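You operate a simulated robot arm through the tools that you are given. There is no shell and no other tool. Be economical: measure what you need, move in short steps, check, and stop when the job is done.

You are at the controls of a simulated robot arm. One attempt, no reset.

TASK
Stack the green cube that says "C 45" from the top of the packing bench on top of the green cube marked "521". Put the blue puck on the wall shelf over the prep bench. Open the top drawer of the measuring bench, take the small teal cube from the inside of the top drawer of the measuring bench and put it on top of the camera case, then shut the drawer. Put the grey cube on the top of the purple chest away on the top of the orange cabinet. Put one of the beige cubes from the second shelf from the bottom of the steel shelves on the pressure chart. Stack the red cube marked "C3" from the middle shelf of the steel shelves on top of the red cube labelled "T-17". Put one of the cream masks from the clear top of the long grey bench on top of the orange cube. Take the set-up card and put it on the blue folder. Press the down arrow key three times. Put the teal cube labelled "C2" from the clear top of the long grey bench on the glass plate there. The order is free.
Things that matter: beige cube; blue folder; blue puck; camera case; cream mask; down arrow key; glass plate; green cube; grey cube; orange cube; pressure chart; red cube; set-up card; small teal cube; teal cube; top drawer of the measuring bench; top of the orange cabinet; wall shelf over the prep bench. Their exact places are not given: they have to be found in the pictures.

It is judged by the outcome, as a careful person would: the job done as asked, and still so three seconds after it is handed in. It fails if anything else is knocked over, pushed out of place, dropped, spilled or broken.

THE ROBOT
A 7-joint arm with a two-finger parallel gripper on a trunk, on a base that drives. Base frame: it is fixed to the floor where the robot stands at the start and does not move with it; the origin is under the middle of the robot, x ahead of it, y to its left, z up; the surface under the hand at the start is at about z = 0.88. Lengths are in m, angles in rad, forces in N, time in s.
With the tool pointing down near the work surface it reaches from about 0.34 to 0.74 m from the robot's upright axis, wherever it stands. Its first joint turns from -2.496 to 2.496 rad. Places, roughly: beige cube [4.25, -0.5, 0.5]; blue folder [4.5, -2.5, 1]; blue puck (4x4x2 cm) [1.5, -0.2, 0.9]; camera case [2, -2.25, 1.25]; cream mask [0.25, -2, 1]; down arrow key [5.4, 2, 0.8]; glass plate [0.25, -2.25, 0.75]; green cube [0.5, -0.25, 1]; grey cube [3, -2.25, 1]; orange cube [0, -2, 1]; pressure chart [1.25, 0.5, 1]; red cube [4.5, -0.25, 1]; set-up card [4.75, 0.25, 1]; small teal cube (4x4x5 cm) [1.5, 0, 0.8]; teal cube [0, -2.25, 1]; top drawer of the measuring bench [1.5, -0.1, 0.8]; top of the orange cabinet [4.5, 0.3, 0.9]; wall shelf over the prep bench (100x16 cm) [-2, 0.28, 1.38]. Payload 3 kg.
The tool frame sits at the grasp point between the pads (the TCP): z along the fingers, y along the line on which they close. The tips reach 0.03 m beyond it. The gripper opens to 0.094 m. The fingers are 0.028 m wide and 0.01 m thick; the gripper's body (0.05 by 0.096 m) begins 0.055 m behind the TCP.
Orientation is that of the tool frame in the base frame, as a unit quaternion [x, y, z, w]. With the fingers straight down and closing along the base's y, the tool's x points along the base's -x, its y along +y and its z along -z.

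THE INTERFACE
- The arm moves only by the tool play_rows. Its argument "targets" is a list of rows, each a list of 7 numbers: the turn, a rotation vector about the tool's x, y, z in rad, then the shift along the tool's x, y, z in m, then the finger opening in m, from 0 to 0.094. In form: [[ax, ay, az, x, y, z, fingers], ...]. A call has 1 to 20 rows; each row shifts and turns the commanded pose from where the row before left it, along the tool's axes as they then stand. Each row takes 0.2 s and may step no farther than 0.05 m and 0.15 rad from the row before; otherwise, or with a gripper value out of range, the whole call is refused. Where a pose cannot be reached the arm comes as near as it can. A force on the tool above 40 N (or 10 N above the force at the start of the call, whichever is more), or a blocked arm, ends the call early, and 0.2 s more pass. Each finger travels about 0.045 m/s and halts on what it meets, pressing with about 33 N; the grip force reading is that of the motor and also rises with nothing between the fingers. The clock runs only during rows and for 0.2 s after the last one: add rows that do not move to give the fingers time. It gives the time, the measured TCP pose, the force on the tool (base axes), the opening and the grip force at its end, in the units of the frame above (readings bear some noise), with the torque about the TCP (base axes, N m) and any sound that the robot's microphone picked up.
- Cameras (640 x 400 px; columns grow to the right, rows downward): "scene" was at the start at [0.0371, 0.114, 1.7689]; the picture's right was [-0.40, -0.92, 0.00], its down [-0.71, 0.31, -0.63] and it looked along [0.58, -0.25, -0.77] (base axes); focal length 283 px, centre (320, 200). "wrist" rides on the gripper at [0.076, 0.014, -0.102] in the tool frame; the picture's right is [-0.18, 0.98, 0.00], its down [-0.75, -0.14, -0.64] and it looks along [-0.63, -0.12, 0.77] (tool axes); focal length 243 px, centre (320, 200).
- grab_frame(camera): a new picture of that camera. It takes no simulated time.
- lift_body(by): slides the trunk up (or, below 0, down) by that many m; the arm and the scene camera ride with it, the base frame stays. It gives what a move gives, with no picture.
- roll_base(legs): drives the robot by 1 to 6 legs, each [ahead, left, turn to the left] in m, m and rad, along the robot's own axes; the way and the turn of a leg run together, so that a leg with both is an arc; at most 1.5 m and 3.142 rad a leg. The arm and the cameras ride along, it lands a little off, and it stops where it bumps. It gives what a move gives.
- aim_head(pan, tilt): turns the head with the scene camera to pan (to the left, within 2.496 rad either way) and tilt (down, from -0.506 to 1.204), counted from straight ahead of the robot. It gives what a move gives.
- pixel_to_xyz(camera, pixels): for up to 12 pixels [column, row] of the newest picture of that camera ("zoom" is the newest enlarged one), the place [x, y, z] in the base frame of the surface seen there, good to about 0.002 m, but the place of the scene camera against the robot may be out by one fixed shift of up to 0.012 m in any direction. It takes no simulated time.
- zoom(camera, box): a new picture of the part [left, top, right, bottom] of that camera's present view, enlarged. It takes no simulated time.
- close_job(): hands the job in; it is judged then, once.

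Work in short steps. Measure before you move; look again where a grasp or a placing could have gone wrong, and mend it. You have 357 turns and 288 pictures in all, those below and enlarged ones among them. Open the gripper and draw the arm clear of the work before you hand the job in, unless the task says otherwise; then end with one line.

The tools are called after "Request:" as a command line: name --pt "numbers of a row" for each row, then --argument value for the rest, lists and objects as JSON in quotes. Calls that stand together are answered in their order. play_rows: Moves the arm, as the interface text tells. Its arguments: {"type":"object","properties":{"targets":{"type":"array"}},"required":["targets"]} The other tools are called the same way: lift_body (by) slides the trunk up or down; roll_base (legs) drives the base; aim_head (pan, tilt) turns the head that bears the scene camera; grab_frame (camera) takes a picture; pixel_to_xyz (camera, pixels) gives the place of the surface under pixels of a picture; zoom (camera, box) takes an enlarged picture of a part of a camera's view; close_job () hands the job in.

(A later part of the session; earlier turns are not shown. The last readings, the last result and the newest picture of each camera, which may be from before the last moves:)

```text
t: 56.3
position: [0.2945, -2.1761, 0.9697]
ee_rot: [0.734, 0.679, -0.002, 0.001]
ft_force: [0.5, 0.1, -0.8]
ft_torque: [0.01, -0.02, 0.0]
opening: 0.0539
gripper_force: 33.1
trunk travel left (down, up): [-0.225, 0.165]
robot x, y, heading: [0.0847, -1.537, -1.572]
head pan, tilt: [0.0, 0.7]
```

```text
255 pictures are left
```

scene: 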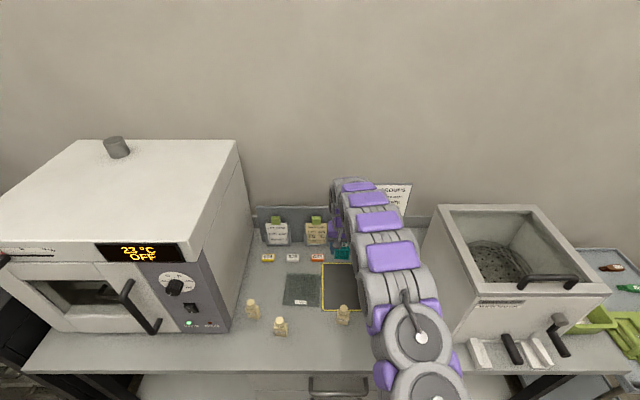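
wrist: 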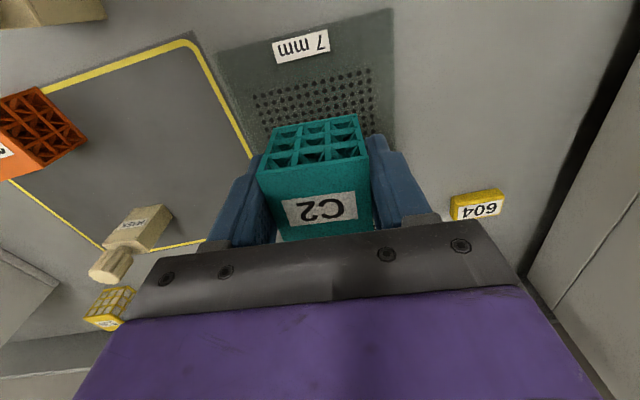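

Over the plate. Lower to near contact.

Request:
play_rows --pt "0 0 0 0 0 0.035 0.03" --pt "0 0 0 0 0 0.02 0.03" --pt "0 0 0 0 0 0.004 0.03" --pt "0 0 0 0 0 0.002 0.03" --pt "0 0 0 0 0 0.001 0.03"

```text
t: 57.5
position: [0.2947, -2.176, 0.9084]
ee_rot: [0.735, 0.678, -0.001, 0.0]
ft_force: [0.6, -0.2, -1.1]
ft_torque: [0.01, 0.02, 0.01]
opening: 0.0542
gripper_force: 33.1
trunk travel left (down, up): [-0.225, 0.165]
robot x, y, heading: [0.0882, -1.5373, -1.57]
head pan, tilt: [0.0, 0.7]
```

Not in contact; small steps more.

Request:
play_rows --pt "0 0 0 0 0 0.0015 0.03" --pt "0 0 0 0 0 0.0015 0.03" --pt "0 0 0 0 0 0 0.03"

```text
t: 58.3
position: [0.296, -2.1775, 0.9065]
ee_rot: [0.734, 0.679, -0.001, 0.001]
ft_force: [0.3, 0.1, 6.2]
ft_torque: [0.03, 0.13, 0.01]
opening: 0.0536
gripper_force: 32.8
trunk travel left (down, up): [-0.225, 0.165]
robot x, y, heading: [0.0883, -1.5375, -1.568]
head pan, tilt: [0.0, 0.7]
```

Contact 6 N. Release, rise, and move to view the masks.

Request:
play_rows --pt "0 0 0 0 0 0 0.065" --pt "0 0 0 0 0 0 0.075" --pt "0 0 0 0 0 0 0.085" --pt "0 0 0 0 0 0 0.085" --pt "0 0 0 0 0 -0.04 0.085" --pt "0 0 0 0 0 -0.045 0.094" --pt "0 0 0 0 0 -0.045 0.094" --pt "0 0 0 0 0 -0.045 0.094" --pt "0 0 -0.08 0 0 0 0.094" --pt "0 0 0 0.035 -0.035 0 0.094" --pt "0 0 0 0.035 -0.035 0 0.094" --pt "0 0 0 0.035 -0.035 0 0.094" --pt "0 0 0 0.035 -0.035 0 0.094" --pt "0 0 0 0.02 -0.015 0 0.094" --pt "0 0 0 0 0 0 0.094"

Request:
grab_frame --camera "wrist"

```text
t: 61.5
position: [0.1387, -2.0186, 1.0811]
ee_rot: [0.706, 0.708, 0.0, 0.001]
ft_force: [-0.2, -0.5, -1.1]
ft_torque: [-0.03, -0.01, 0.0]
opening: 0.094
gripper_force: 0.0
trunk travel left (down, up): [-0.225, 0.165]
robot x, y, heading: [0.0877, -1.5397, -1.571]
head pan, tilt: [0.0, 0.7]
```

```text
254 pictures are left
```

wrist: 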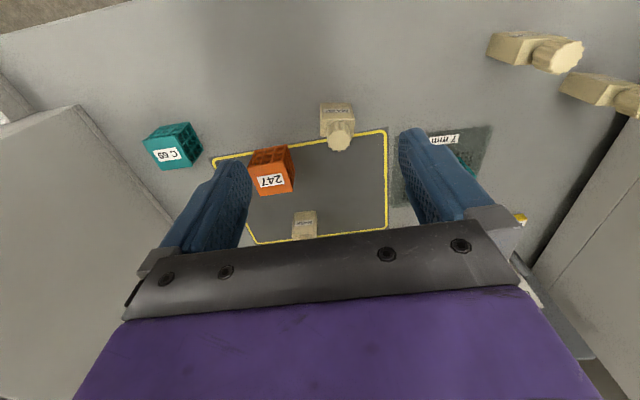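

Zoom on the front mask and the orange cube.

Request:
zoom --camera "wrist" --box '[240, 80, 400, 200]'

Request:
pixel_to_xyz --camera "zoom" --pixels '[[320, 100], [452, 97], [327, 165], [455, 165], [395, 150], [400, 250], [365, 240], [440, 240], [40, 300], [190, 275], [60, 400], [212, 380]]'

```text
3.33 times, centred on (320, 140) of wrist
```

zoom: 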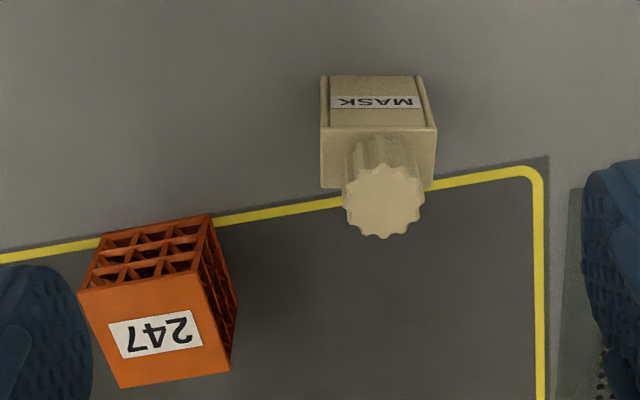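

```text
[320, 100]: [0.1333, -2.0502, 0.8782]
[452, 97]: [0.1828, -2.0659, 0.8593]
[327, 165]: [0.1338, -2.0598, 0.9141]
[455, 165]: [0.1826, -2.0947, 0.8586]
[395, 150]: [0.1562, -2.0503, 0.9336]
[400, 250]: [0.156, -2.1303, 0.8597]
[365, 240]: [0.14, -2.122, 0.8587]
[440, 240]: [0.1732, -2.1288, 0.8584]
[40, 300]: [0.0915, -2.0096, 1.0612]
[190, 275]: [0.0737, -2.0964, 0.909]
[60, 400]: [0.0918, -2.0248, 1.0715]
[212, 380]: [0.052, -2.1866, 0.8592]
```

Request:
pixel_to_xyz --camera "zoom" --pixels '[[385, 200], [350, 205], [420, 205], [385, 232], [385, 172], [323, 132], [434, 132], [325, 185], [430, 185], [82, 292], [195, 272], [228, 370]]'

```text
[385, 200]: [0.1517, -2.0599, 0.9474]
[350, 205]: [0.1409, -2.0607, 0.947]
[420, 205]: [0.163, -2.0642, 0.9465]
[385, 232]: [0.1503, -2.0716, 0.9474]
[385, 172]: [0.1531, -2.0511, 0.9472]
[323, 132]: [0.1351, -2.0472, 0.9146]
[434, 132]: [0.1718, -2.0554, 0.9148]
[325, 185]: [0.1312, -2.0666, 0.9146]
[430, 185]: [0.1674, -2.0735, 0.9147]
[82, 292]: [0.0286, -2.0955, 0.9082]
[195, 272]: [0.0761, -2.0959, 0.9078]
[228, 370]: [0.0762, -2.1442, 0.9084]
```

Mask body centre (0.152,-2.0605), turned about -0.21; orange cube centre (0.0525,-2.12), top 0.908. Grip the mask's body at TCP z 0.903.

Request:
play_rows --pt "0 0 0 -0.042 0.0133 0.01 0.075" --pt "0 0 0.11 0 0 0.02 0.075" --pt "0 0 0.1 0 0 0.02 0.075" --pt "0 0 0 0 0 0.04 0.075" --pt "0 0 0 0 0 0.04 0.075" --pt "0 0 0 0 0 0.03 0.075" --pt "0 0 0 0 0 0.018 0.075" --pt "0 0 0 0 0 0 0.075"

Request:
grab_frame --camera "wrist"

```text
t: 63.3
position: [0.1537, -2.0599, 0.901]
ee_rot: [0.777, 0.629, -0.001, 0.001]
ft_force: [0.7, -1.3, 1.0]
ft_torque: [-0.02, -0.03, 0.01]
opening: 0.0748
gripper_force: 0.0
trunk travel left (down, up): [-0.225, 0.165]
robot x, y, heading: [0.0827, -1.5377, -1.571]
head pan, tilt: [0.0, 0.7]
```

```text
252 pictures are left
```

wrist: 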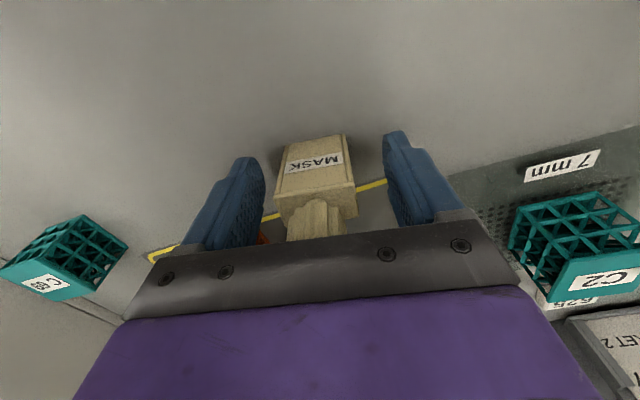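

Mask between the fingers. Close, lift 0.09 and move over the orange cube.

Request:
play_rows --pt "0 0 0 0 0 0 0.02" --pt "0 0 0 0 0 0 0.02" --pt "0 0 0 0 0 0 0.02" --pt "0 0 0 0 0 0 0.02" --pt "0 0 0 0 0 -0.045 0.02" --pt "0 0 0 0 0 -0.045 0.02" --pt "0 0 0 -0.03 -0.03 0 0.02" --pt "0 0 0 -0.03 -0.03 0 0.02" --pt "0 0 0 -0.0198 -0.0263 0 0.02" --pt "0 0 0 0 0 0 0.02"

Request:
grab_frame --camera "wrist"

```text
t: 65.5
position: [0.0506, -2.1202, 0.9911]
ee_rot: [0.777, 0.63, 0.0, 0.002]
ft_force: [0.8, -0.5, 0.5]
ft_torque: [-0.01, 0.02, 0.01]
opening: 0.0426
gripper_force: 33.0
trunk travel left (down, up): [-0.225, 0.165]
robot x, y, heading: [0.0881, -1.5361, -1.575]
head pan, tilt: [0.0, 0.7]
```

```text
251 pictures are left
```

wrist: 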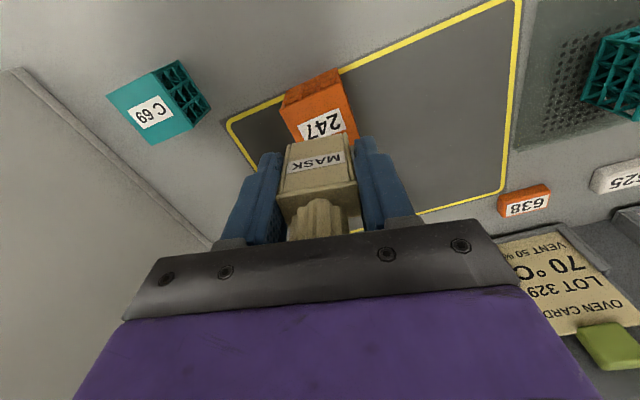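

Over the cube. Lower toward 0.953 in small steps.

Request:
play_rows --pt "0 0 0 0 0.002 0.03 0.02" --pt "0 0 0 0 0 0.005 0.02" --pt "0 0 0 0 0 0.002 0.02" --pt "0 0 0 0 0 0 0.02"

Request:
grab_frame --camera "wrist"

```text
t: 66.5
position: [0.0535, -2.1184, 0.9552]
ee_rot: [0.777, 0.629, 0.0, 0.001]
ft_force: [0.5, 0.7, -0.3]
ft_torque: [0.03, -0.06, -0.02]
opening: 0.0426
gripper_force: 33.1
trunk travel left (down, up): [-0.225, 0.165]
robot x, y, heading: [0.0853, -1.5384, -1.568]
head pan, tilt: [0.0, 0.7]
```

```text
250 pictures are left
```

wrist: 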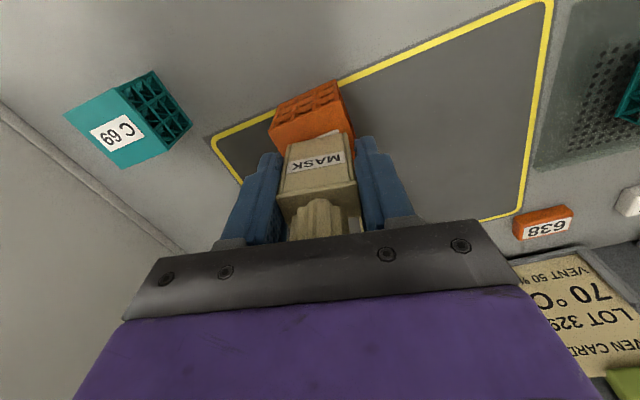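

Measure mask bottom and cube top edge points before contact.

Request:
pixel_to_xyz --camera "wrist" --pixels '[[275, 127], [340, 112], [290, 148], [340, 138], [285, 185], [352, 180], [318, 185]]'

Request:
play_rows --pt "0 0 0 0 0 0.0015 0.02" --pt "0 0 0 0 0 0.0015 0.02" --pt "0 0 0 0 0 0 0.02"

```text
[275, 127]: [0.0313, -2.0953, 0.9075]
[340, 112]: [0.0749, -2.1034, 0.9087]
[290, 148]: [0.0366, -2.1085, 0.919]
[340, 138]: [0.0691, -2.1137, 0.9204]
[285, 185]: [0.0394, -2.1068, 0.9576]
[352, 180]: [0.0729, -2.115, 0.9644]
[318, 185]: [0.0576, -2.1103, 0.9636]
```

```text
t: 67.3
position: [0.053, -2.1187, 0.9534]
ee_rot: [0.777, 0.63, 0.0, 0.001]
ft_force: [0.4, 0.1, -0.4]
ft_torque: [-0.02, 0.0, 0.01]
opening: 0.0424
gripper_force: 33.2
trunk travel left (down, up): [-0.225, 0.165]
robot x, y, heading: [0.0844, -1.5363, -1.571]
head pan, tilt: [0.0, 0.7]
```

Well centred. A few more mm down.

Request:
play_rows --pt "0 0 0 0 0 0.0015 0.02" --pt "0 0 0 0 0 0.0015 0.02" --pt "0 0 0 0 0 0 0.02"

```text
t: 68.1
position: [0.0535, -2.1201, 0.951]
ee_rot: [0.777, 0.629, -0.001, 0.002]
ft_force: [-0.3, 0.3, 20.5]
ft_torque: [0.01, 0.1, 0.0]
opening: 0.0426
gripper_force: 33.1
trunk travel left (down, up): [-0.225, 0.165]
robot x, y, heading: [0.0847, -1.5349, -1.571]
head pan, tilt: [0.0, 0.7]
```

Contact. Back off 1.5 mm, open, rise and look.

Request:
play_rows --pt "0 0 0 0 0 -0.0015 0.043" --pt "0 0 0 0 0 0 0.055" --pt "0 0 0 0 0 0 0.065" --pt "0 0 0 0 0 0 0.075" --pt "0 0 0 0 0 -0.03 0.075" --pt "0 0 0 0 0 -0.045 0.075" --pt "0 0 0 0 0 -0.045 0.08" --pt "0 0 0 0.04 0 -0.02 0.08" --pt "0 0 0 0.045 0 0 0.08" --pt "0 0 0 0.045 0 0 0.08"

Request:
grab_frame --camera "wrist"

Request:
grab_frame --camera "scene"

```text
t: 70.3
position: [0.0813, -1.9886, 1.0937]
ee_rot: [0.777, 0.63, -0.001, 0.002]
ft_force: [0.2, 0.3, -0.5]
ft_torque: [0.06, 0.0, -0.01]
opening: 0.08
gripper_force: 0.0
trunk travel left (down, up): [-0.225, 0.165]
robot x, y, heading: [0.082, -1.5395, -1.577]
head pan, tilt: [0.0, 0.7]
```

```text
249 pictures are left
```

wrist: 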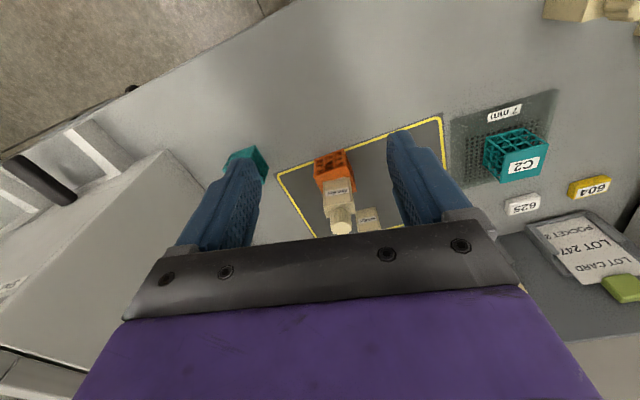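

```text
248 pictures are left
```

scene: 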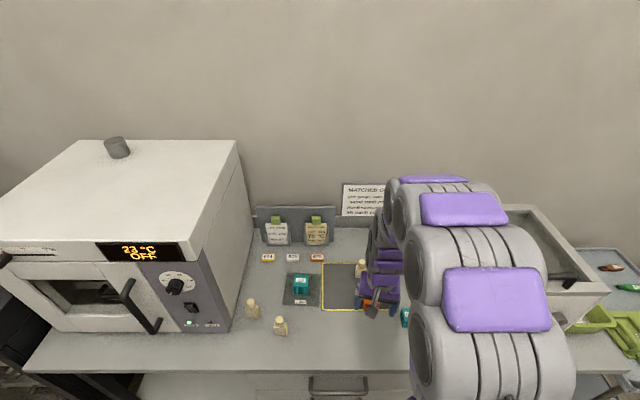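

Both bench jobs are done: mask on the orange cube, C2 on the plate. I back off, turn to face +x and look for the route to the far side of the measuring bench.

Request:
roll_base --legs '[[-0.4, 0, 0], [0, 0, 1.571], [0, -0.25, 0]]'

Request:
aim_head --pan 0.2 --tilt 0.5

Request:
grab_frame --camera "scene"

```text
t: 78.1
position: [0.5407, -1.3819, 1.0931]
ee_rot: [0.101, 0.995, -0.005, 0.003]
ft_force: [-0.4, -0.2, 0.0]
ft_torque: [-0.03, 0.01, 0.0]
opening: 0.0804
gripper_force: 0.0
trunk travel left (down, up): [-0.225, 0.165]
robot x, y, heading: [0.0865, -1.3894, 0.004]
head pan, tilt: [0.0, 0.7]
```

```text
t: 78.8
position: [0.5392, -1.3877, 1.0928]
ee_rot: [0.1, 0.995, -0.002, 0.002]
ft_force: [-0.3, 0.2, 1.1]
ft_torque: [-0.03, 0.0, 0.03]
opening: 0.08
gripper_force: 0.1
trunk travel left (down, up): [-0.225, 0.165]
robot x, y, heading: [0.0875, -1.3921, 0.004]
head pan, tilt: [0.201, 0.499]
```

```text
247 pictures are left
```

scene: 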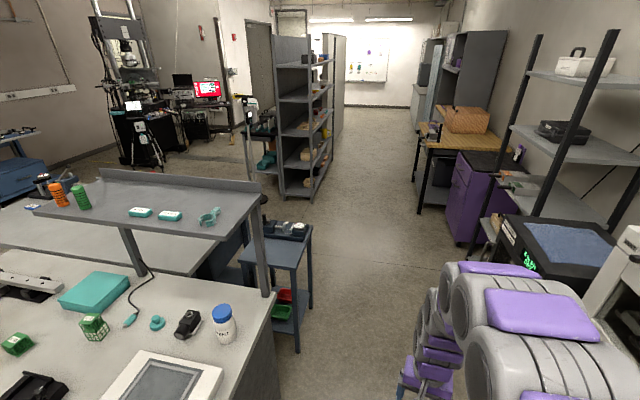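

The corridor at y≈-1.4 is open. Measure key points for a map.

Request:
pixel_to_xyz --camera "scene" --pixels '[[297, 350], [312, 305], [283, 195], [330, 165], [455, 243], [520, 185], [500, 240], [568, 130], [440, 215], [275, 130], [430, 150], [240, 160]]'

Request:
zoom --camera "scene" --box '[440, 40, 640, 240]'

Request:
zoom --camera "scene" --box '[220, 30, 380, 230]'

```text
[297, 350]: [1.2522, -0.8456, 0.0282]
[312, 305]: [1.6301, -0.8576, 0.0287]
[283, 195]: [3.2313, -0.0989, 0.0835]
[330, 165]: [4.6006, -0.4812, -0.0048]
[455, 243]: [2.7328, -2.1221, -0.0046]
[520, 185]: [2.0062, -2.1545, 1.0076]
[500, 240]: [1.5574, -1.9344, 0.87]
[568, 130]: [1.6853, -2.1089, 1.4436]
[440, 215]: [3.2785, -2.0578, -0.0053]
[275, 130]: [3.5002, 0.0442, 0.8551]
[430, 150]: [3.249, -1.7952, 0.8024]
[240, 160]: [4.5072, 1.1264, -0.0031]
```

```text
2.00 times, centred on (540, 140) of scene
```

zoom: 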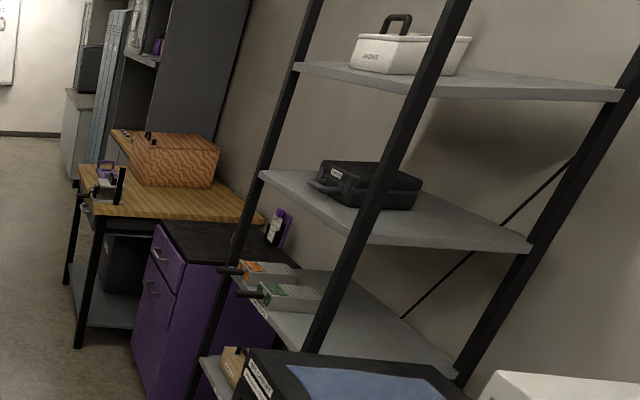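

```text
2.00 times, centred on (300, 130) of scene
```

zoom: 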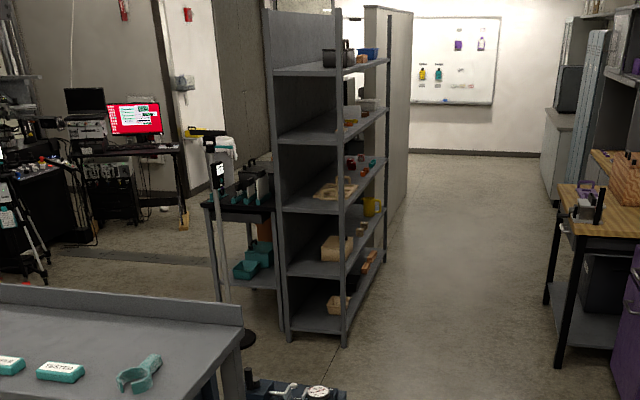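

Route: along y≈-1.4 to x≈2.3, then left to y≈-0.1 and turn to face the bench's far side.

Request:
roll_base --legs '[[1.4, 0, 0], [0.85, 0, 0], [0, 1.3, 0], [0, 0, 3.138]]'

Request:
aim_head --pan 0 --tilt 0.8

Request:
grab_frame --camera "scene"

```text
t: 103.2
position: [1.9032, -0.1401, 1.0929]
ee_rot: [0.992, -0.123, -0.001, -0.001]
ft_force: [-0.5, 0.4, -0.3]
ft_torque: [0.0, -0.05, -0.02]
opening: 0.0804
gripper_force: 0.1
trunk travel left (down, up): [-0.225, 0.165]
robot x, y, heading: [2.3536, -0.1623, 3.109]
head pan, tilt: [0.201, 0.499]
```

```text
t: 104.0
position: [1.9047, -0.1407, 1.0935]
ee_rot: [0.992, -0.123, -0.003, -0.001]
ft_force: [0.1, 0.2, 0.3]
ft_torque: [0.01, 0.04, 0.02]
opening: 0.0801
gripper_force: 0.0
trunk travel left (down, up): [-0.225, 0.165]
robot x, y, heading: [2.3514, -0.1601, 3.095]
head pan, tilt: [0.0, 0.799]
```

```text
244 pictures are left
```

scene: 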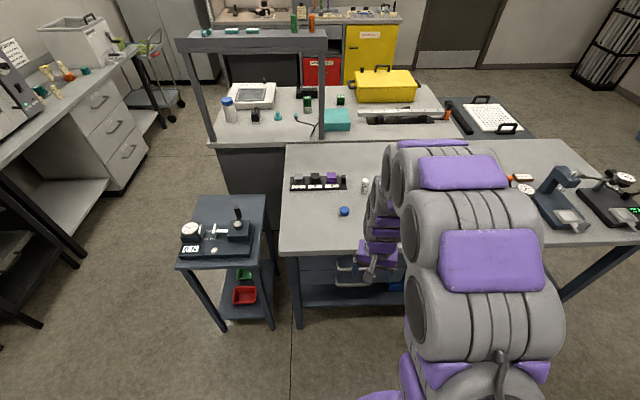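

The drawer handles show at (345,265) behind the hand. Zoom and measure.

Request:
zoom --camera "scene" --box '[272, 170, 432, 320]'

Request:
pixel_to_xyz --camera "scene" --pixels '[[344, 210], [290, 250], [345, 270], [345, 262], [345, 285], [310, 262], [385, 170], [295, 330], [335, 270], [405, 243]]'

Request:
grab_frame --camera "wrist"

```text
2.67 times, centred on (352, 245) of scene
```

zoom: 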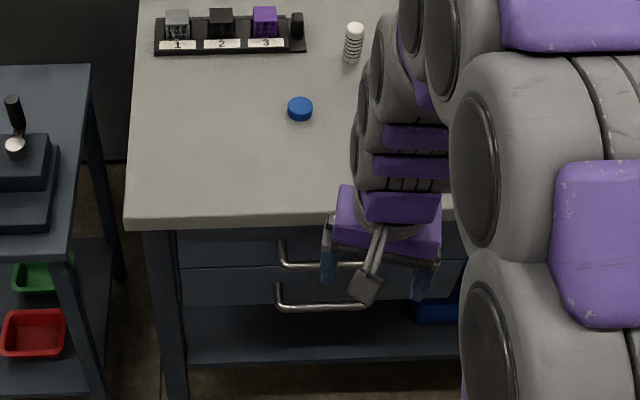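

```text
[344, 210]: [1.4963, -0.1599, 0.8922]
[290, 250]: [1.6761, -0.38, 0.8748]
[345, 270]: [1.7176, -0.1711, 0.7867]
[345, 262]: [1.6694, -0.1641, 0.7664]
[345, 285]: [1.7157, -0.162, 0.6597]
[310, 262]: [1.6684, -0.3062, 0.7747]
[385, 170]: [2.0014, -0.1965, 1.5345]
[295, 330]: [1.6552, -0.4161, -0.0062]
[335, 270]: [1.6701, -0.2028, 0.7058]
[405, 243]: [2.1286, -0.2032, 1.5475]
```

```text
242 pictures are left
```

wrist: 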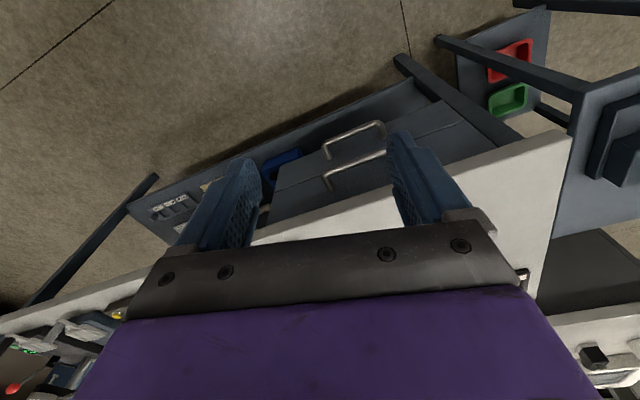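

Measure the handle with the wrist camera: top drawer bar from (327,185) to about (385,155).

Request:
zoom --camera "wrist" --box '[260, 100, 420, 200]'

Request:
pixel_to_xyz --camera "wrist" --pixels '[[327, 175], [340, 168], [355, 163], [370, 158], [383, 154], [350, 132], [328, 185], [300, 175], [290, 200]]'

```text
4.00 times, centred on (340, 150) of wrist
```

zoom: 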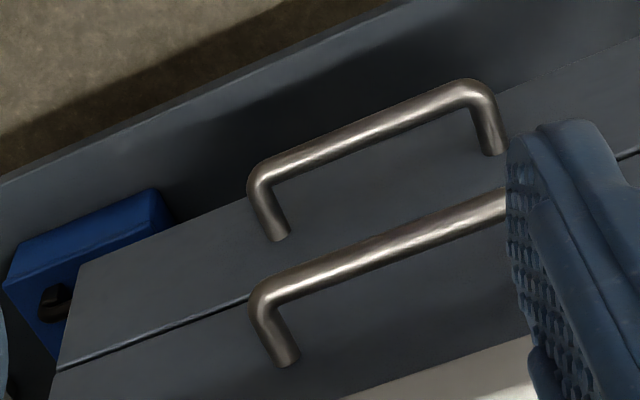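

```text
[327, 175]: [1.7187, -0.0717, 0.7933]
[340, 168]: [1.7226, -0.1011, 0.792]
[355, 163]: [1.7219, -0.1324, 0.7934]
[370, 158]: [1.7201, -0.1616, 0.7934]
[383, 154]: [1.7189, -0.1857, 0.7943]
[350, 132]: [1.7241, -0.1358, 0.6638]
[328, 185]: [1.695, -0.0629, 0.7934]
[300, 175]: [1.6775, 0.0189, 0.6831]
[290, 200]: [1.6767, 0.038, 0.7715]
```

Handle bar: x≈1.718, z≈0.789, y from -0.065 to -0.19, face at 1.677. I back off 0.2, square the heading, then turn the tool so the fingers close vertically and point 30° below horizontal toward the handle.

Request:
roll_base --legs '[[-0.2, 0, 0.044]]'

Request:
play_rows --pt "0 0 0.148 0 0 0 0.05" --pt "0 0 0.148 0 0 0 0.05" --pt "0 0 0.148 0 0 0 0.05" --pt "0 0 0.148 0 0 0 0.05" --pt "0 0 0.148 0 0 0 0.05" --pt "0 0 0.148 0 0 0 0.05" --pt "0 0 0.148 0 0 0 0.05" --pt "0 0 0.148 0 0 0 0.05" --pt "0 0 0.141 0 0 0 0.05" --pt "-0.148 0 0 0 0.02 0 0.05" --pt "-0.148 0 0 0 0.02 0 0.05" --pt "-0.148 0 0 0 0.01 0.01 0.05" --pt "-0.148 0 0 0 0.01 0.01 0.05" --pt "-0.148 0 0 0 0 0.02 0.05" --pt "-0.148 0 0 0 0 0.02 0.05" --pt "-0.148 0 0 0 0 0.02 0.05" --pt "0 0 0 0 0 0 0.05"

Request:
grab_frame --camera "scene"

```text
t: 105.6
position: [2.1075, -0.165, 1.0938]
ee_rot: [0.995, -0.099, -0.003, -0.001]
ft_force: [0.1, 0.2, 0.1]
ft_torque: [-0.02, 0.03, -0.01]
opening: 0.0798
gripper_force: 0.1
trunk travel left (down, up): [-0.225, 0.165]
robot x, y, heading: [2.5538, -0.1627, -3.139]
head pan, tilt: [0.0, 0.799]
```

```text
t: 109.2
position: [1.9726, -0.1727, 1.047]
ee_rot: [0.626, -0.599, -0.346, 0.361]
ft_force: [0.1, 1.4, -0.2]
ft_torque: [-0.02, 0.0, -0.02]
opening: 0.0499
gripper_force: 0.1
out of reach, approached as far as the arm can: row 14, 15
trunk travel left (down, up): [-0.225, 0.165]
robot x, y, heading: [2.5573, -0.1666, -3.138]
head pan, tilt: [0.0, 0.799]
```

```text
240 pictures are left
```

scene: 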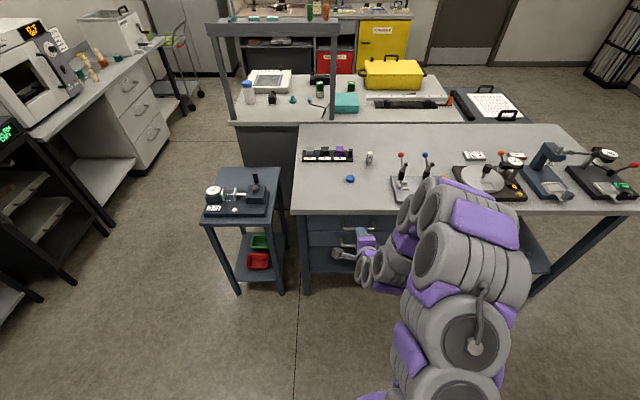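

The tool points toward the handle at 30° below horizontal. Move to a pre-grasp 8 cm before the bar.

Request:
play_rows --pt "0 -0.037 0.0215 0 0 0 0.05" --pt "0 0 0 -0.0054 -0.0121 0.0338 0.05" --pt "0 0 0 -0.0054 -0.0121 0.0338 0.05" --pt "0 0 0 -0.0054 -0.0121 0.0338 0.05" --pt "0 0 0 -0.0054 -0.0121 0.0338 0.05" --pt "0 0 0 -0.0054 -0.0121 0.0338 0.05" --pt "0 0 0 -0.0054 -0.0121 0.0338 0.05" --pt "0 0 0 -0.0054 -0.0121 0.0338 0.05" --pt "0 0 0 -0.0054 -0.0121 0.0338 0.05" --pt "0 0 0 0 0 0 0.05"

Request:
grab_frame --camera "wrist"

```text
t: 111.4
position: [1.7866, -0.1381, 0.8259]
ee_rot: [0.615, -0.611, -0.353, 0.352]
ft_force: [-0.4, 0.2, -0.5]
ft_torque: [0.01, 0.02, -0.05]
opening: 0.05
gripper_force: 0.0
trunk travel left (down, up): [-0.225, 0.165]
robot x, y, heading: [2.5561, -0.1625, -3.135]
head pan, tilt: [0.0, 0.799]
```

```text
239 pictures are left
```

wrist: 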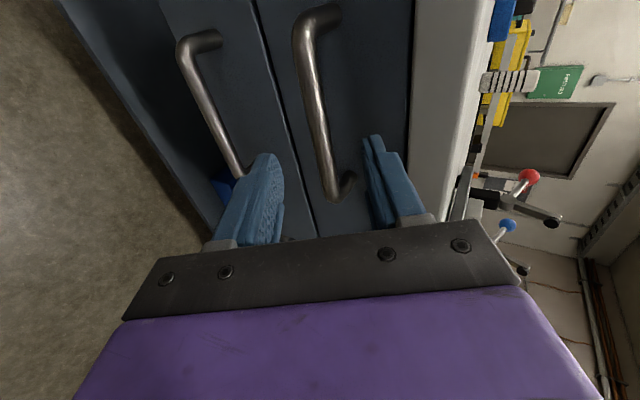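

Good. Measure the top handle bar in this view.

Request:
pixel_to_xyz --camera "wrist" --pixels '[[308, 60], [315, 100], [322, 140], [329, 180], [320, 20], [345, 180], [370, 100], [440, 100]]'

```text
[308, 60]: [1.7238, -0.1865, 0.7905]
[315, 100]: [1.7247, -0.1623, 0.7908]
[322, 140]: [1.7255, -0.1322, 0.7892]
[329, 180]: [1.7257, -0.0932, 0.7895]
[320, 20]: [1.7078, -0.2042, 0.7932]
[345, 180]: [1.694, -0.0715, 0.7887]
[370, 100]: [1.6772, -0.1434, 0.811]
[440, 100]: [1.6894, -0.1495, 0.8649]
```

Advance 0.068 with opening 0.036, then close on the bar.

Request:
play_rows --pt "0 0 0 0 0 0.03 0.036" --pt "0 0 0 0 0 0.025 0.036" --pt "0 0 0 0 0 0.013 0.036" --pt "0 0 0 0 0 0 0.036" --pt "0 0 0 0 0 0 0.004" --pt "0 0 0 0 0 0 0.004" --pt "0 0 0 0 0 0 0.004" --pt "0 0 0 0 0 0 0.004"

Request:
grab_frame --camera "wrist"

```text
t: 113.2
position: [1.7274, -0.1374, 0.7922]
ee_rot: [0.615, -0.612, -0.352, 0.351]
ft_force: [2.4, -0.1, -1.9]
ft_torque: [-0.08, -0.07, 0.03]
opening: 0.0154
gripper_force: 44.9
trunk travel left (down, up): [-0.225, 0.165]
robot x, y, heading: [2.5575, -0.1622, -3.136]
head pan, tilt: [0.0, 0.799]
```

```text
238 pictures are left
```

wrist: 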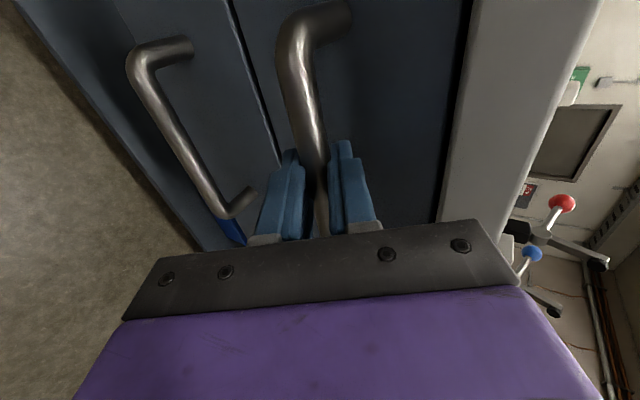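

Gripped. Pull gently with the arm along +x to feel the drawer.

Request:
play_rows --pt "0 0 0 0 -0.01 -0.0173 0.004" --pt "0 0 0 0 -0.01 -0.0173 0.004" --pt "0 0 0 0 -0.01 -0.0173 0.004" --pt "0 0 0 0 0 0 0.004"

```text
t: 114.2
position: [1.7889, -0.1372, 0.7916]
ee_rot: [0.615, -0.611, -0.353, 0.352]
ft_force: [0.0, -2.5, -3.6]
ft_torque: [-0.34, -0.02, 0.34]
opening: 0.0155
gripper_force: 44.9
trunk travel left (down, up): [-0.225, 0.165]
robot x, y, heading: [2.5551, -0.1655, -3.134]
head pan, tilt: [0.0, 0.799]
```

The drawer slides easily; continue to pull.

Request:
play_rows --pt "0 0 0 0 -0.0125 -0.0217 0.004" --pt "0 0 0 0 -0.0125 -0.0217 0.004" --pt "0 0 0 0 -0.0125 -0.0217 0.004" --pt "0 0 0 0 -0.0125 -0.0217 0.004" --pt "0 0 0 0 -0.0125 -0.0217 0.004" --pt "0 0 0 0 -0.0125 -0.0217 0.004" --pt "0 0 0 0 -0.0125 -0.0217 0.004" --pt "0 0 0 0 -0.0125 -0.0217 0.004" --pt "0 0 0 0 0 0 0.004"

Request:
grab_frame --camera "scene"

```text
t: 116.2
position: [1.9888, -0.1365, 0.7928]
ee_rot: [0.616, -0.612, -0.351, 0.351]
ft_force: [-0.5, -17.4, -30.6]
ft_torque: [-0.79, -0.24, 0.89]
opening: 0.0157
gripper_force: 44.9
trunk travel left (down, up): [-0.225, 0.165]
robot x, y, heading: [2.5537, -0.1667, -3.132]
head pan, tilt: [0.0, 0.799]
```

```text
237 pictures are left
```

scene: 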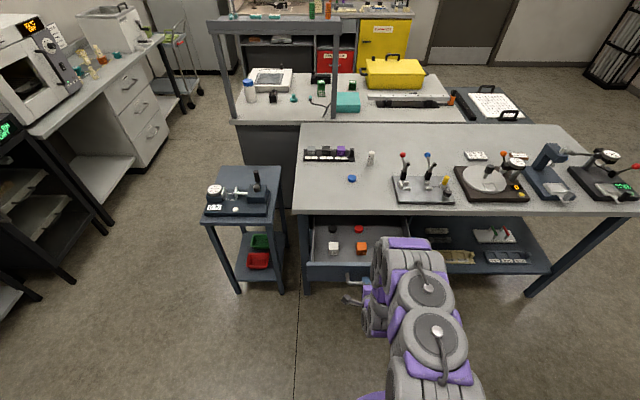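

Drawer is open 0.26 m. Release, back off and raise the hand to look inside.

Request:
play_rows --pt "0 0 0 0 0 0 0.03" --pt "0 0 0 0 0 0 0.045" --pt "0 0 0 0 0 0 0.06" --pt "0 0 0 0 0 -0.03 0.06" --pt "0 0 0 0 0 -0.03 0.06" --pt "0 0 0 0 0.03 -0.02 0.06" --pt "0 0 0 0 0.045 0 0.06" --pt "0 0 0 0 0.045 0 0.06" --pt "0 0 0 0 0.045 0 0.06" --pt "0 0 0 0 0.045 0 0.06" --pt "0 0 0 0 0.045 0 0.06"

Request:
grab_frame --camera "scene"

```text
t: 118.6
position: [1.9311, -0.1352, 1.0546]
ee_rot: [0.615, -0.612, -0.351, 0.351]
ft_force: [-0.2, -0.7, 0.5]
ft_torque: [0.03, 0.0, 0.0]
opening: 0.0599
gripper_force: 0.1
trunk travel left (down, up): [-0.225, 0.165]
robot x, y, heading: [2.556, -0.1605, -3.132]
head pan, tilt: [0.0, 0.799]
```

```text
236 pictures are left
```

scene: 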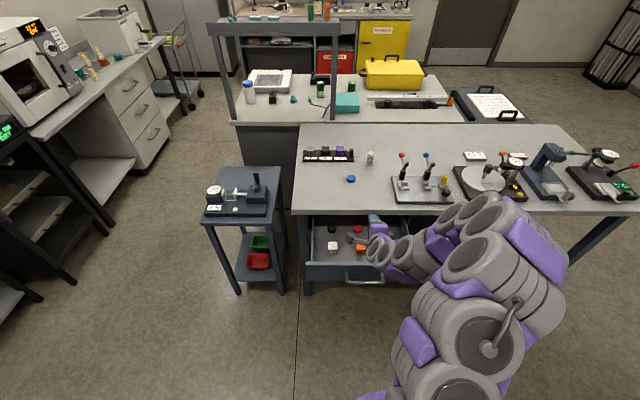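

Pitch the tool back to vertical and look into the drawer with the wrist camera.

Request:
play_rows --pt "0.148 0 0 0 0 0 0.06" --pt "0.148 0 0 0 0 0 0.06" --pt "0.148 0 0 0 0 0 0.06" --pt "0.148 0 0 0 0 0 0.06" --pt "0.148 0 0 0 0 0 0.06" --pt "0.148 0 0 0 0 0 0.06" --pt "0.148 0 0 0 0 0 0.06" --pt "0.011 0 0 0 0 0 0.08" --pt "0 0 0 0 0 0 0.08"

Request:
grab_frame --camera "wrist"

Request:
zoom --camera "scene" --box '[280, 190, 440, 290]'

```text
t: 120.6
position: [1.9273, -0.1353, 1.0537]
ee_rot: [0.709, -0.706, 0.0, -0.003]
ft_force: [-0.1, 0.3, 0.3]
ft_torque: [-0.01, -0.01, -0.02]
opening: 0.08
gripper_force: 0.2
trunk travel left (down, up): [-0.225, 0.165]
robot x, y, heading: [2.5581, -0.1643, -3.132]
head pan, tilt: [0.0, 0.799]
```

```text
235 pictures are left
```

wrist: 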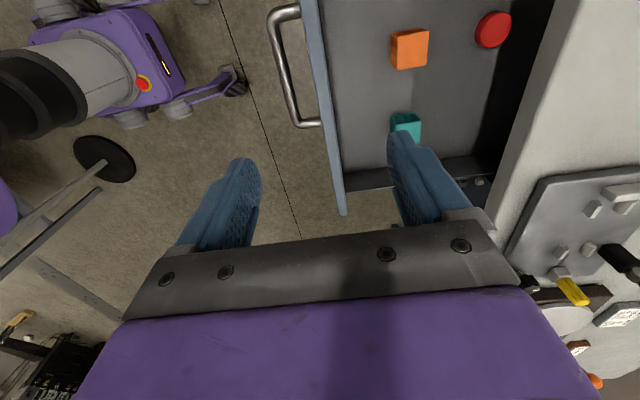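

```text
4.00 times, centred on (360, 240) of scene
```

zoom: 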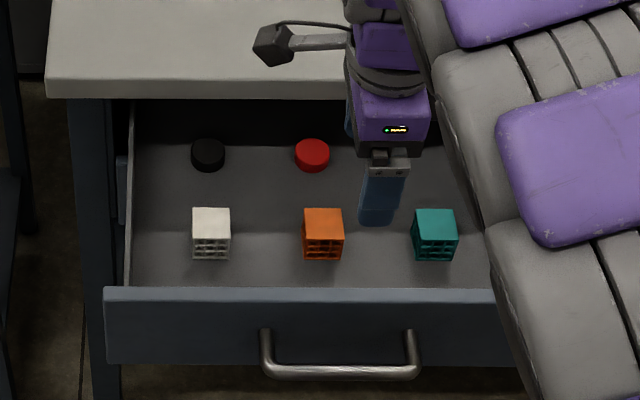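

Teal cube seen at (405,122). Measure it.

Request:
zoom --camera "wrist" --box '[340, 60, 500, 160]'

Request:
pixel_to_xyz --camera "wrist" --pixels '[[392, 118], [417, 113], [406, 120], [420, 128], [330, 110], [345, 190], [360, 100], [400, 180], [520, 100], [412, 50]]'

```text
4.00 times, centred on (420, 110) of wrist
```

zoom: 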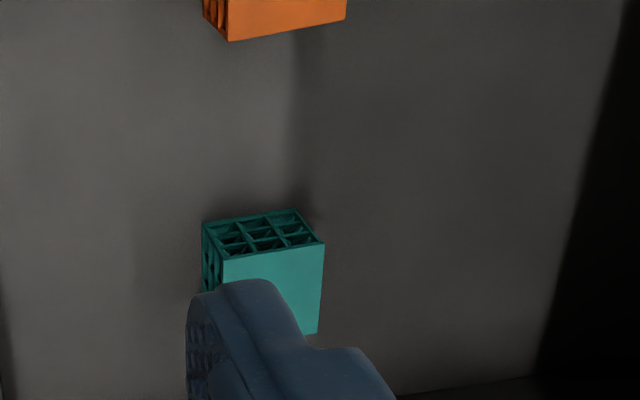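

```text
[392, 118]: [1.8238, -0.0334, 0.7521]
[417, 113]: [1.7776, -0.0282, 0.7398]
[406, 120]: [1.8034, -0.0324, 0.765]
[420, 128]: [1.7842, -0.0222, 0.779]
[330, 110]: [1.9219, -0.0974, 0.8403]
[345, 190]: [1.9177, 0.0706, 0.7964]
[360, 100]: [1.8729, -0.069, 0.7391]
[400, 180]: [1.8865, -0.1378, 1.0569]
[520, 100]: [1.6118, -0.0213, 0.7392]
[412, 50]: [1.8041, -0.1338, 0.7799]
```

Move the hand over the cube for a closer look.

Request:
play_rows --pt "0 0 0 -0.02 0.042 0.02 0.08" --pt "0 0 0 -0.02 0.042 0.02 0.08" --pt "0 0 0 -0.02 0.041 0.02 0.08" --pt "0 0 0 0 0 0.04 0.08" --pt "0 0 0 0 0 0 0.08"

Request:
grab_frame --camera "wrist"

```text
refused: row 1 steps farther than a row can; nothing moved
```

```text
232 pictures are left
```

wrist: 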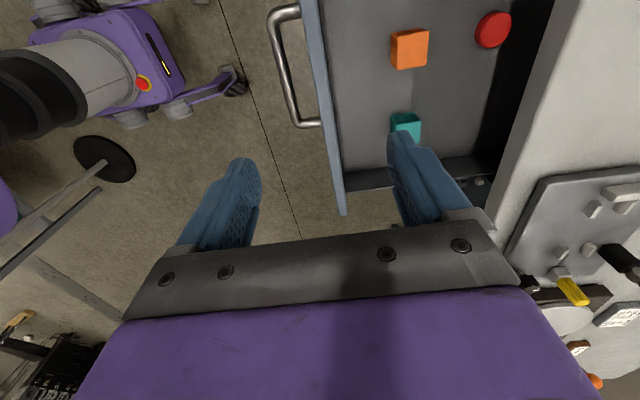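

Shorter rows.

Request:
play_rows --pt "0 0 0 -0.015 0.04 0.01 0.08" --pt "0 0 0 -0.015 0.04 0.01 0.08" --pt "0 0 0 -0.015 0.04 0.01 0.08" --pt "0 0 0 -0.015 0.005 0.04 0.08" --pt "0 0 0 0 0 0.03 0.08" --pt "0 0 0 0 0 0 0.08"

Request:
grab_frame --camera "wrist"

```text
t: 122.0
position: [1.8049, -0.0758, 0.9535]
ee_rot: [0.708, -0.706, 0.0, -0.004]
ft_force: [0.3, -0.3, -0.4]
ft_torque: [0.06, -0.01, 0.02]
opening: 0.08
gripper_force: 0.2
trunk travel left (down, up): [-0.225, 0.165]
robot x, y, heading: [2.5605, -0.1637, -3.133]
head pan, tilt: [0.0, 0.799]
```

```text
231 pictures are left
```

wrist: 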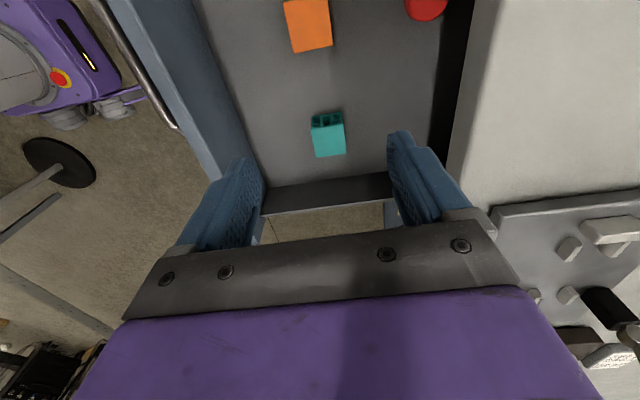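

Request:
pixel_to_xyz --camera "wrist" --pixels '[[314, 130], [343, 125], [345, 152], [317, 156], [330, 140], [328, 112], [450, 160], [460, 100], [445, 100]]'

```text
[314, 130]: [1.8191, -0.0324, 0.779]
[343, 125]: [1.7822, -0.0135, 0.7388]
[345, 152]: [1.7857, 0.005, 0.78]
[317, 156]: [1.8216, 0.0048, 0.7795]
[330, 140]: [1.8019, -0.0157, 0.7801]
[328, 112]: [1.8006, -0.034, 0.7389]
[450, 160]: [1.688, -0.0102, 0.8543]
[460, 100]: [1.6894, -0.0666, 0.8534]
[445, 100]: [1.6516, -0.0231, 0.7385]
```

Cube centre (1.802,-0.013), top 0.780, floor 0.739. Move over and descend to 0.773.

Request:
play_rows --pt "0 0 0 -0.032 0.002 0 0.07" --pt "0 0 0 -0.031 0.001 0.02 0.07" --pt "0 0 0 0 0 0.045 0.07" --pt "0 0 0 0 0 0.045 0.07" --pt "0 0 0 0 0 0.04 0.07" --pt "0 0 0 0 0 0.02 0.07" --pt "0 0 0 0 0 0.01 0.07" --pt "0 0 0 0 0 0 0.07"

Request:
grab_frame --camera "wrist"

```text
t: 123.8
position: [1.817, -0.0511, 0.8694]
ee_rot: [0.709, -0.705, 0.0, -0.002]
ft_force: [0.7, 0.1, 0.3]
ft_torque: [-0.03, 0.04, 0.0]
opening: 0.07
gripper_force: 0.1
out of reach, approached as far as the arm can: row 1, 2, 3, 4, 5, 6, 7
trunk travel left (down, up): [-0.225, 0.165]
robot x, y, heading: [2.5582, -0.1621, -3.135]
head pan, tilt: [0.0, 0.799]
```

```text
230 pictures are left
```

wrist: 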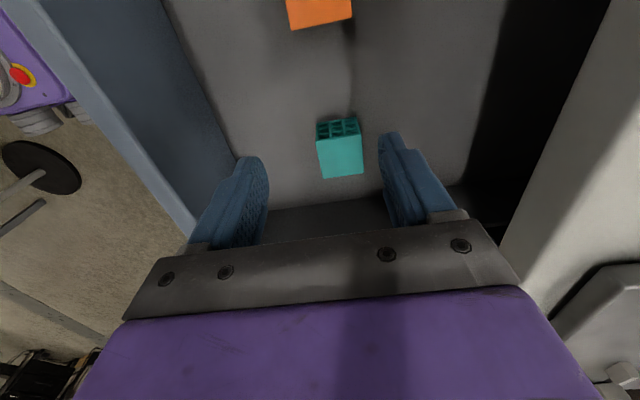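

Out of reach from here. Lift, draw back, drive 0.13 closer and shift right 0.08.

Request:
play_rows --pt "0 0 0 0 0 -0.045 0.07" --pt "0 0 0 0 0 -0.045 0.07" --pt "0 0 0 0 0 -0.045 0.07" --pt "0 0 0 0 -0.045 0 0.07" --pt "0 0 0 0 -0.045 0 0.07" --pt "0 0 0 0 -0.04 0 0.07"

Request:
roll_base --legs '[[0.13, -0.08, 0]]'

Request:
grab_frame --camera "wrist"

```text
t: 125.2
position: [1.9495, -0.0495, 1.0058]
ee_rot: [0.709, -0.706, 0.001, -0.002]
ft_force: [0.0, 0.5, -0.9]
ft_torque: [-0.03, 0.0, 0.0]
opening: 0.0699
gripper_force: 0.1
trunk travel left (down, up): [-0.225, 0.165]
robot x, y, heading: [2.5584, -0.1621, -3.137]
head pan, tilt: [0.0, 0.799]
```

```text
t: 126.6
position: [1.8154, 0.0177, 1.0062]
ee_rot: [0.709, -0.705, -0.001, -0.006]
ft_force: [0.2, 0.2, -0.8]
ft_torque: [0.03, 0.01, 0.02]
opening: 0.0699
gripper_force: 0.1
trunk travel left (down, up): [-0.225, 0.165]
robot x, y, heading: [2.4225, -0.085, -3.14]
head pan, tilt: [0.0, 0.799]
```

```text
229 pictures are left
```

wrist: 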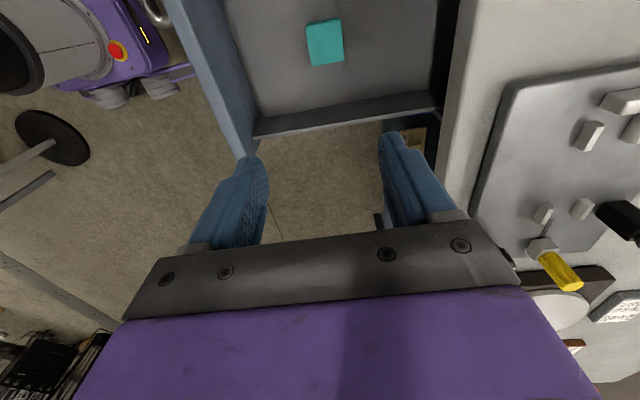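

Request:
pixel_to_xyz --camera "wrist" --pixels '[[308, 28], [341, 22], [344, 60], [311, 66], [326, 42]]'

Request:
play_rows --pt "0 0 0 0.032 0.0134 0.02 0.07" --pt "0 0 0 0 0 0.045 0.07" --pt "0 0 0 0 0 0.045 0.07" --pt "0 0 0 0 0 0.045 0.07" --pt "0 0 0 0 0 0 0.07"

```text
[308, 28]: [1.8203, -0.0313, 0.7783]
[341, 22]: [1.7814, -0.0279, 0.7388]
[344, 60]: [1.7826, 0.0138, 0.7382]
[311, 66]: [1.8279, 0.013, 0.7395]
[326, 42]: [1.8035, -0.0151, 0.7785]
```

```text
t: 127.8
position: [1.8061, 0.0023, 0.8487]
ee_rot: [0.709, -0.705, 0.002, 0.0]
ft_force: [0.5, 0.3, -0.4]
ft_torque: [-0.03, 0.0, 0.04]
opening: 0.0698
gripper_force: 0.0
trunk travel left (down, up): [-0.225, 0.165]
robot x, y, heading: [2.4233, -0.0859, -3.135]
head pan, tilt: [0.0, 0.799]
```

Correct by (−0.004, −0.0155) and descend the rest, then close.

Request:
play_rows --pt "0 0 0 0.0155 0.004 0 0.07" --pt "0 0 0 0 0 0.04 0.07" --pt "0 0 0 0 0 0.03 0.07" --pt "0 0 0 0 0 0.006 0.07" --pt "0 0 0 0 0 0 0.07"

Request:
grab_frame --camera "wrist"

```text
t: 129.0
position: [1.802, -0.0231, 0.7761]
ee_rot: [0.71, -0.704, 0.0, -0.002]
ft_force: [0.2, -0.7, -0.4]
ft_torque: [0.05, 0.01, 0.01]
opening: 0.0699
gripper_force: 0.0
trunk travel left (down, up): [-0.225, 0.165]
robot x, y, heading: [2.4263, -0.0843, -3.131]
head pan, tilt: [0.0, 0.799]
```

```text
228 pictures are left
```

wrist: 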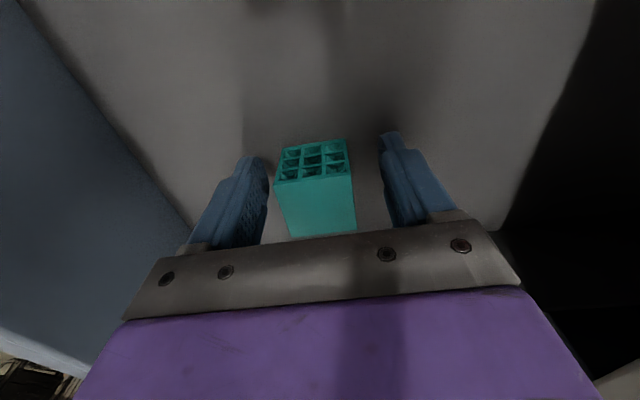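

Shift 1 cm in y, 3 mm down, then close and lift.

Request:
play_rows --pt "0 0 0 -0.01 0 0.002 0.07" --pt "0 0 0 0 0 0 0.03" --pt "0 0 0 0 0 0 0.02" --pt "0 0 0 0 0 0 0.02" --pt "0 0 0 0 0 0 0.02" --pt "0 0 0 0 0 -0.02 0.02" --pt "0 0 0 0 0 -0.04 0.02" --pt "0 0 0 0 0 -0.045 0.02" --pt "0 0 0 0 0 -0.045 0.02" --pt "0 0 0 0 0 -0.045 0.02" --pt "0 0 0 0 0 -0.045 0.02" --pt "0 0 0 0 0 0 0.02"

Request:
grab_frame --camera "wrist"

```text
t: 131.6
position: [1.8009, -0.0087, 1.0111]
ee_rot: [0.709, -0.705, 0.003, -0.001]
ft_force: [-1.1, 0.5, -0.4]
ft_torque: [0.03, 0.01, 0.01]
opening: 0.0433
gripper_force: 33.0
trunk travel left (down, up): [-0.225, 0.165]
robot x, y, heading: [2.4236, -0.0875, -3.132]
head pan, tilt: [0.0, 0.799]
```

```text
227 pictures are left
```

wrist: 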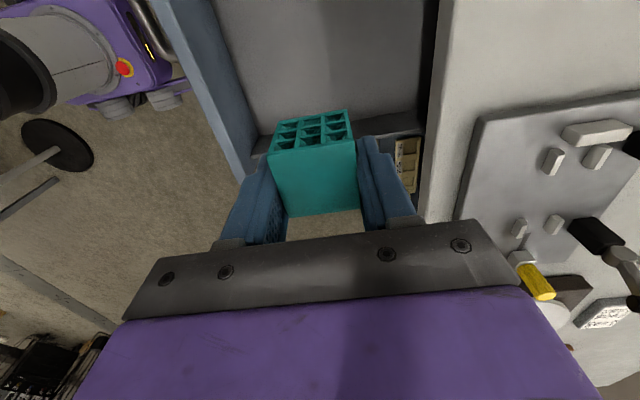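

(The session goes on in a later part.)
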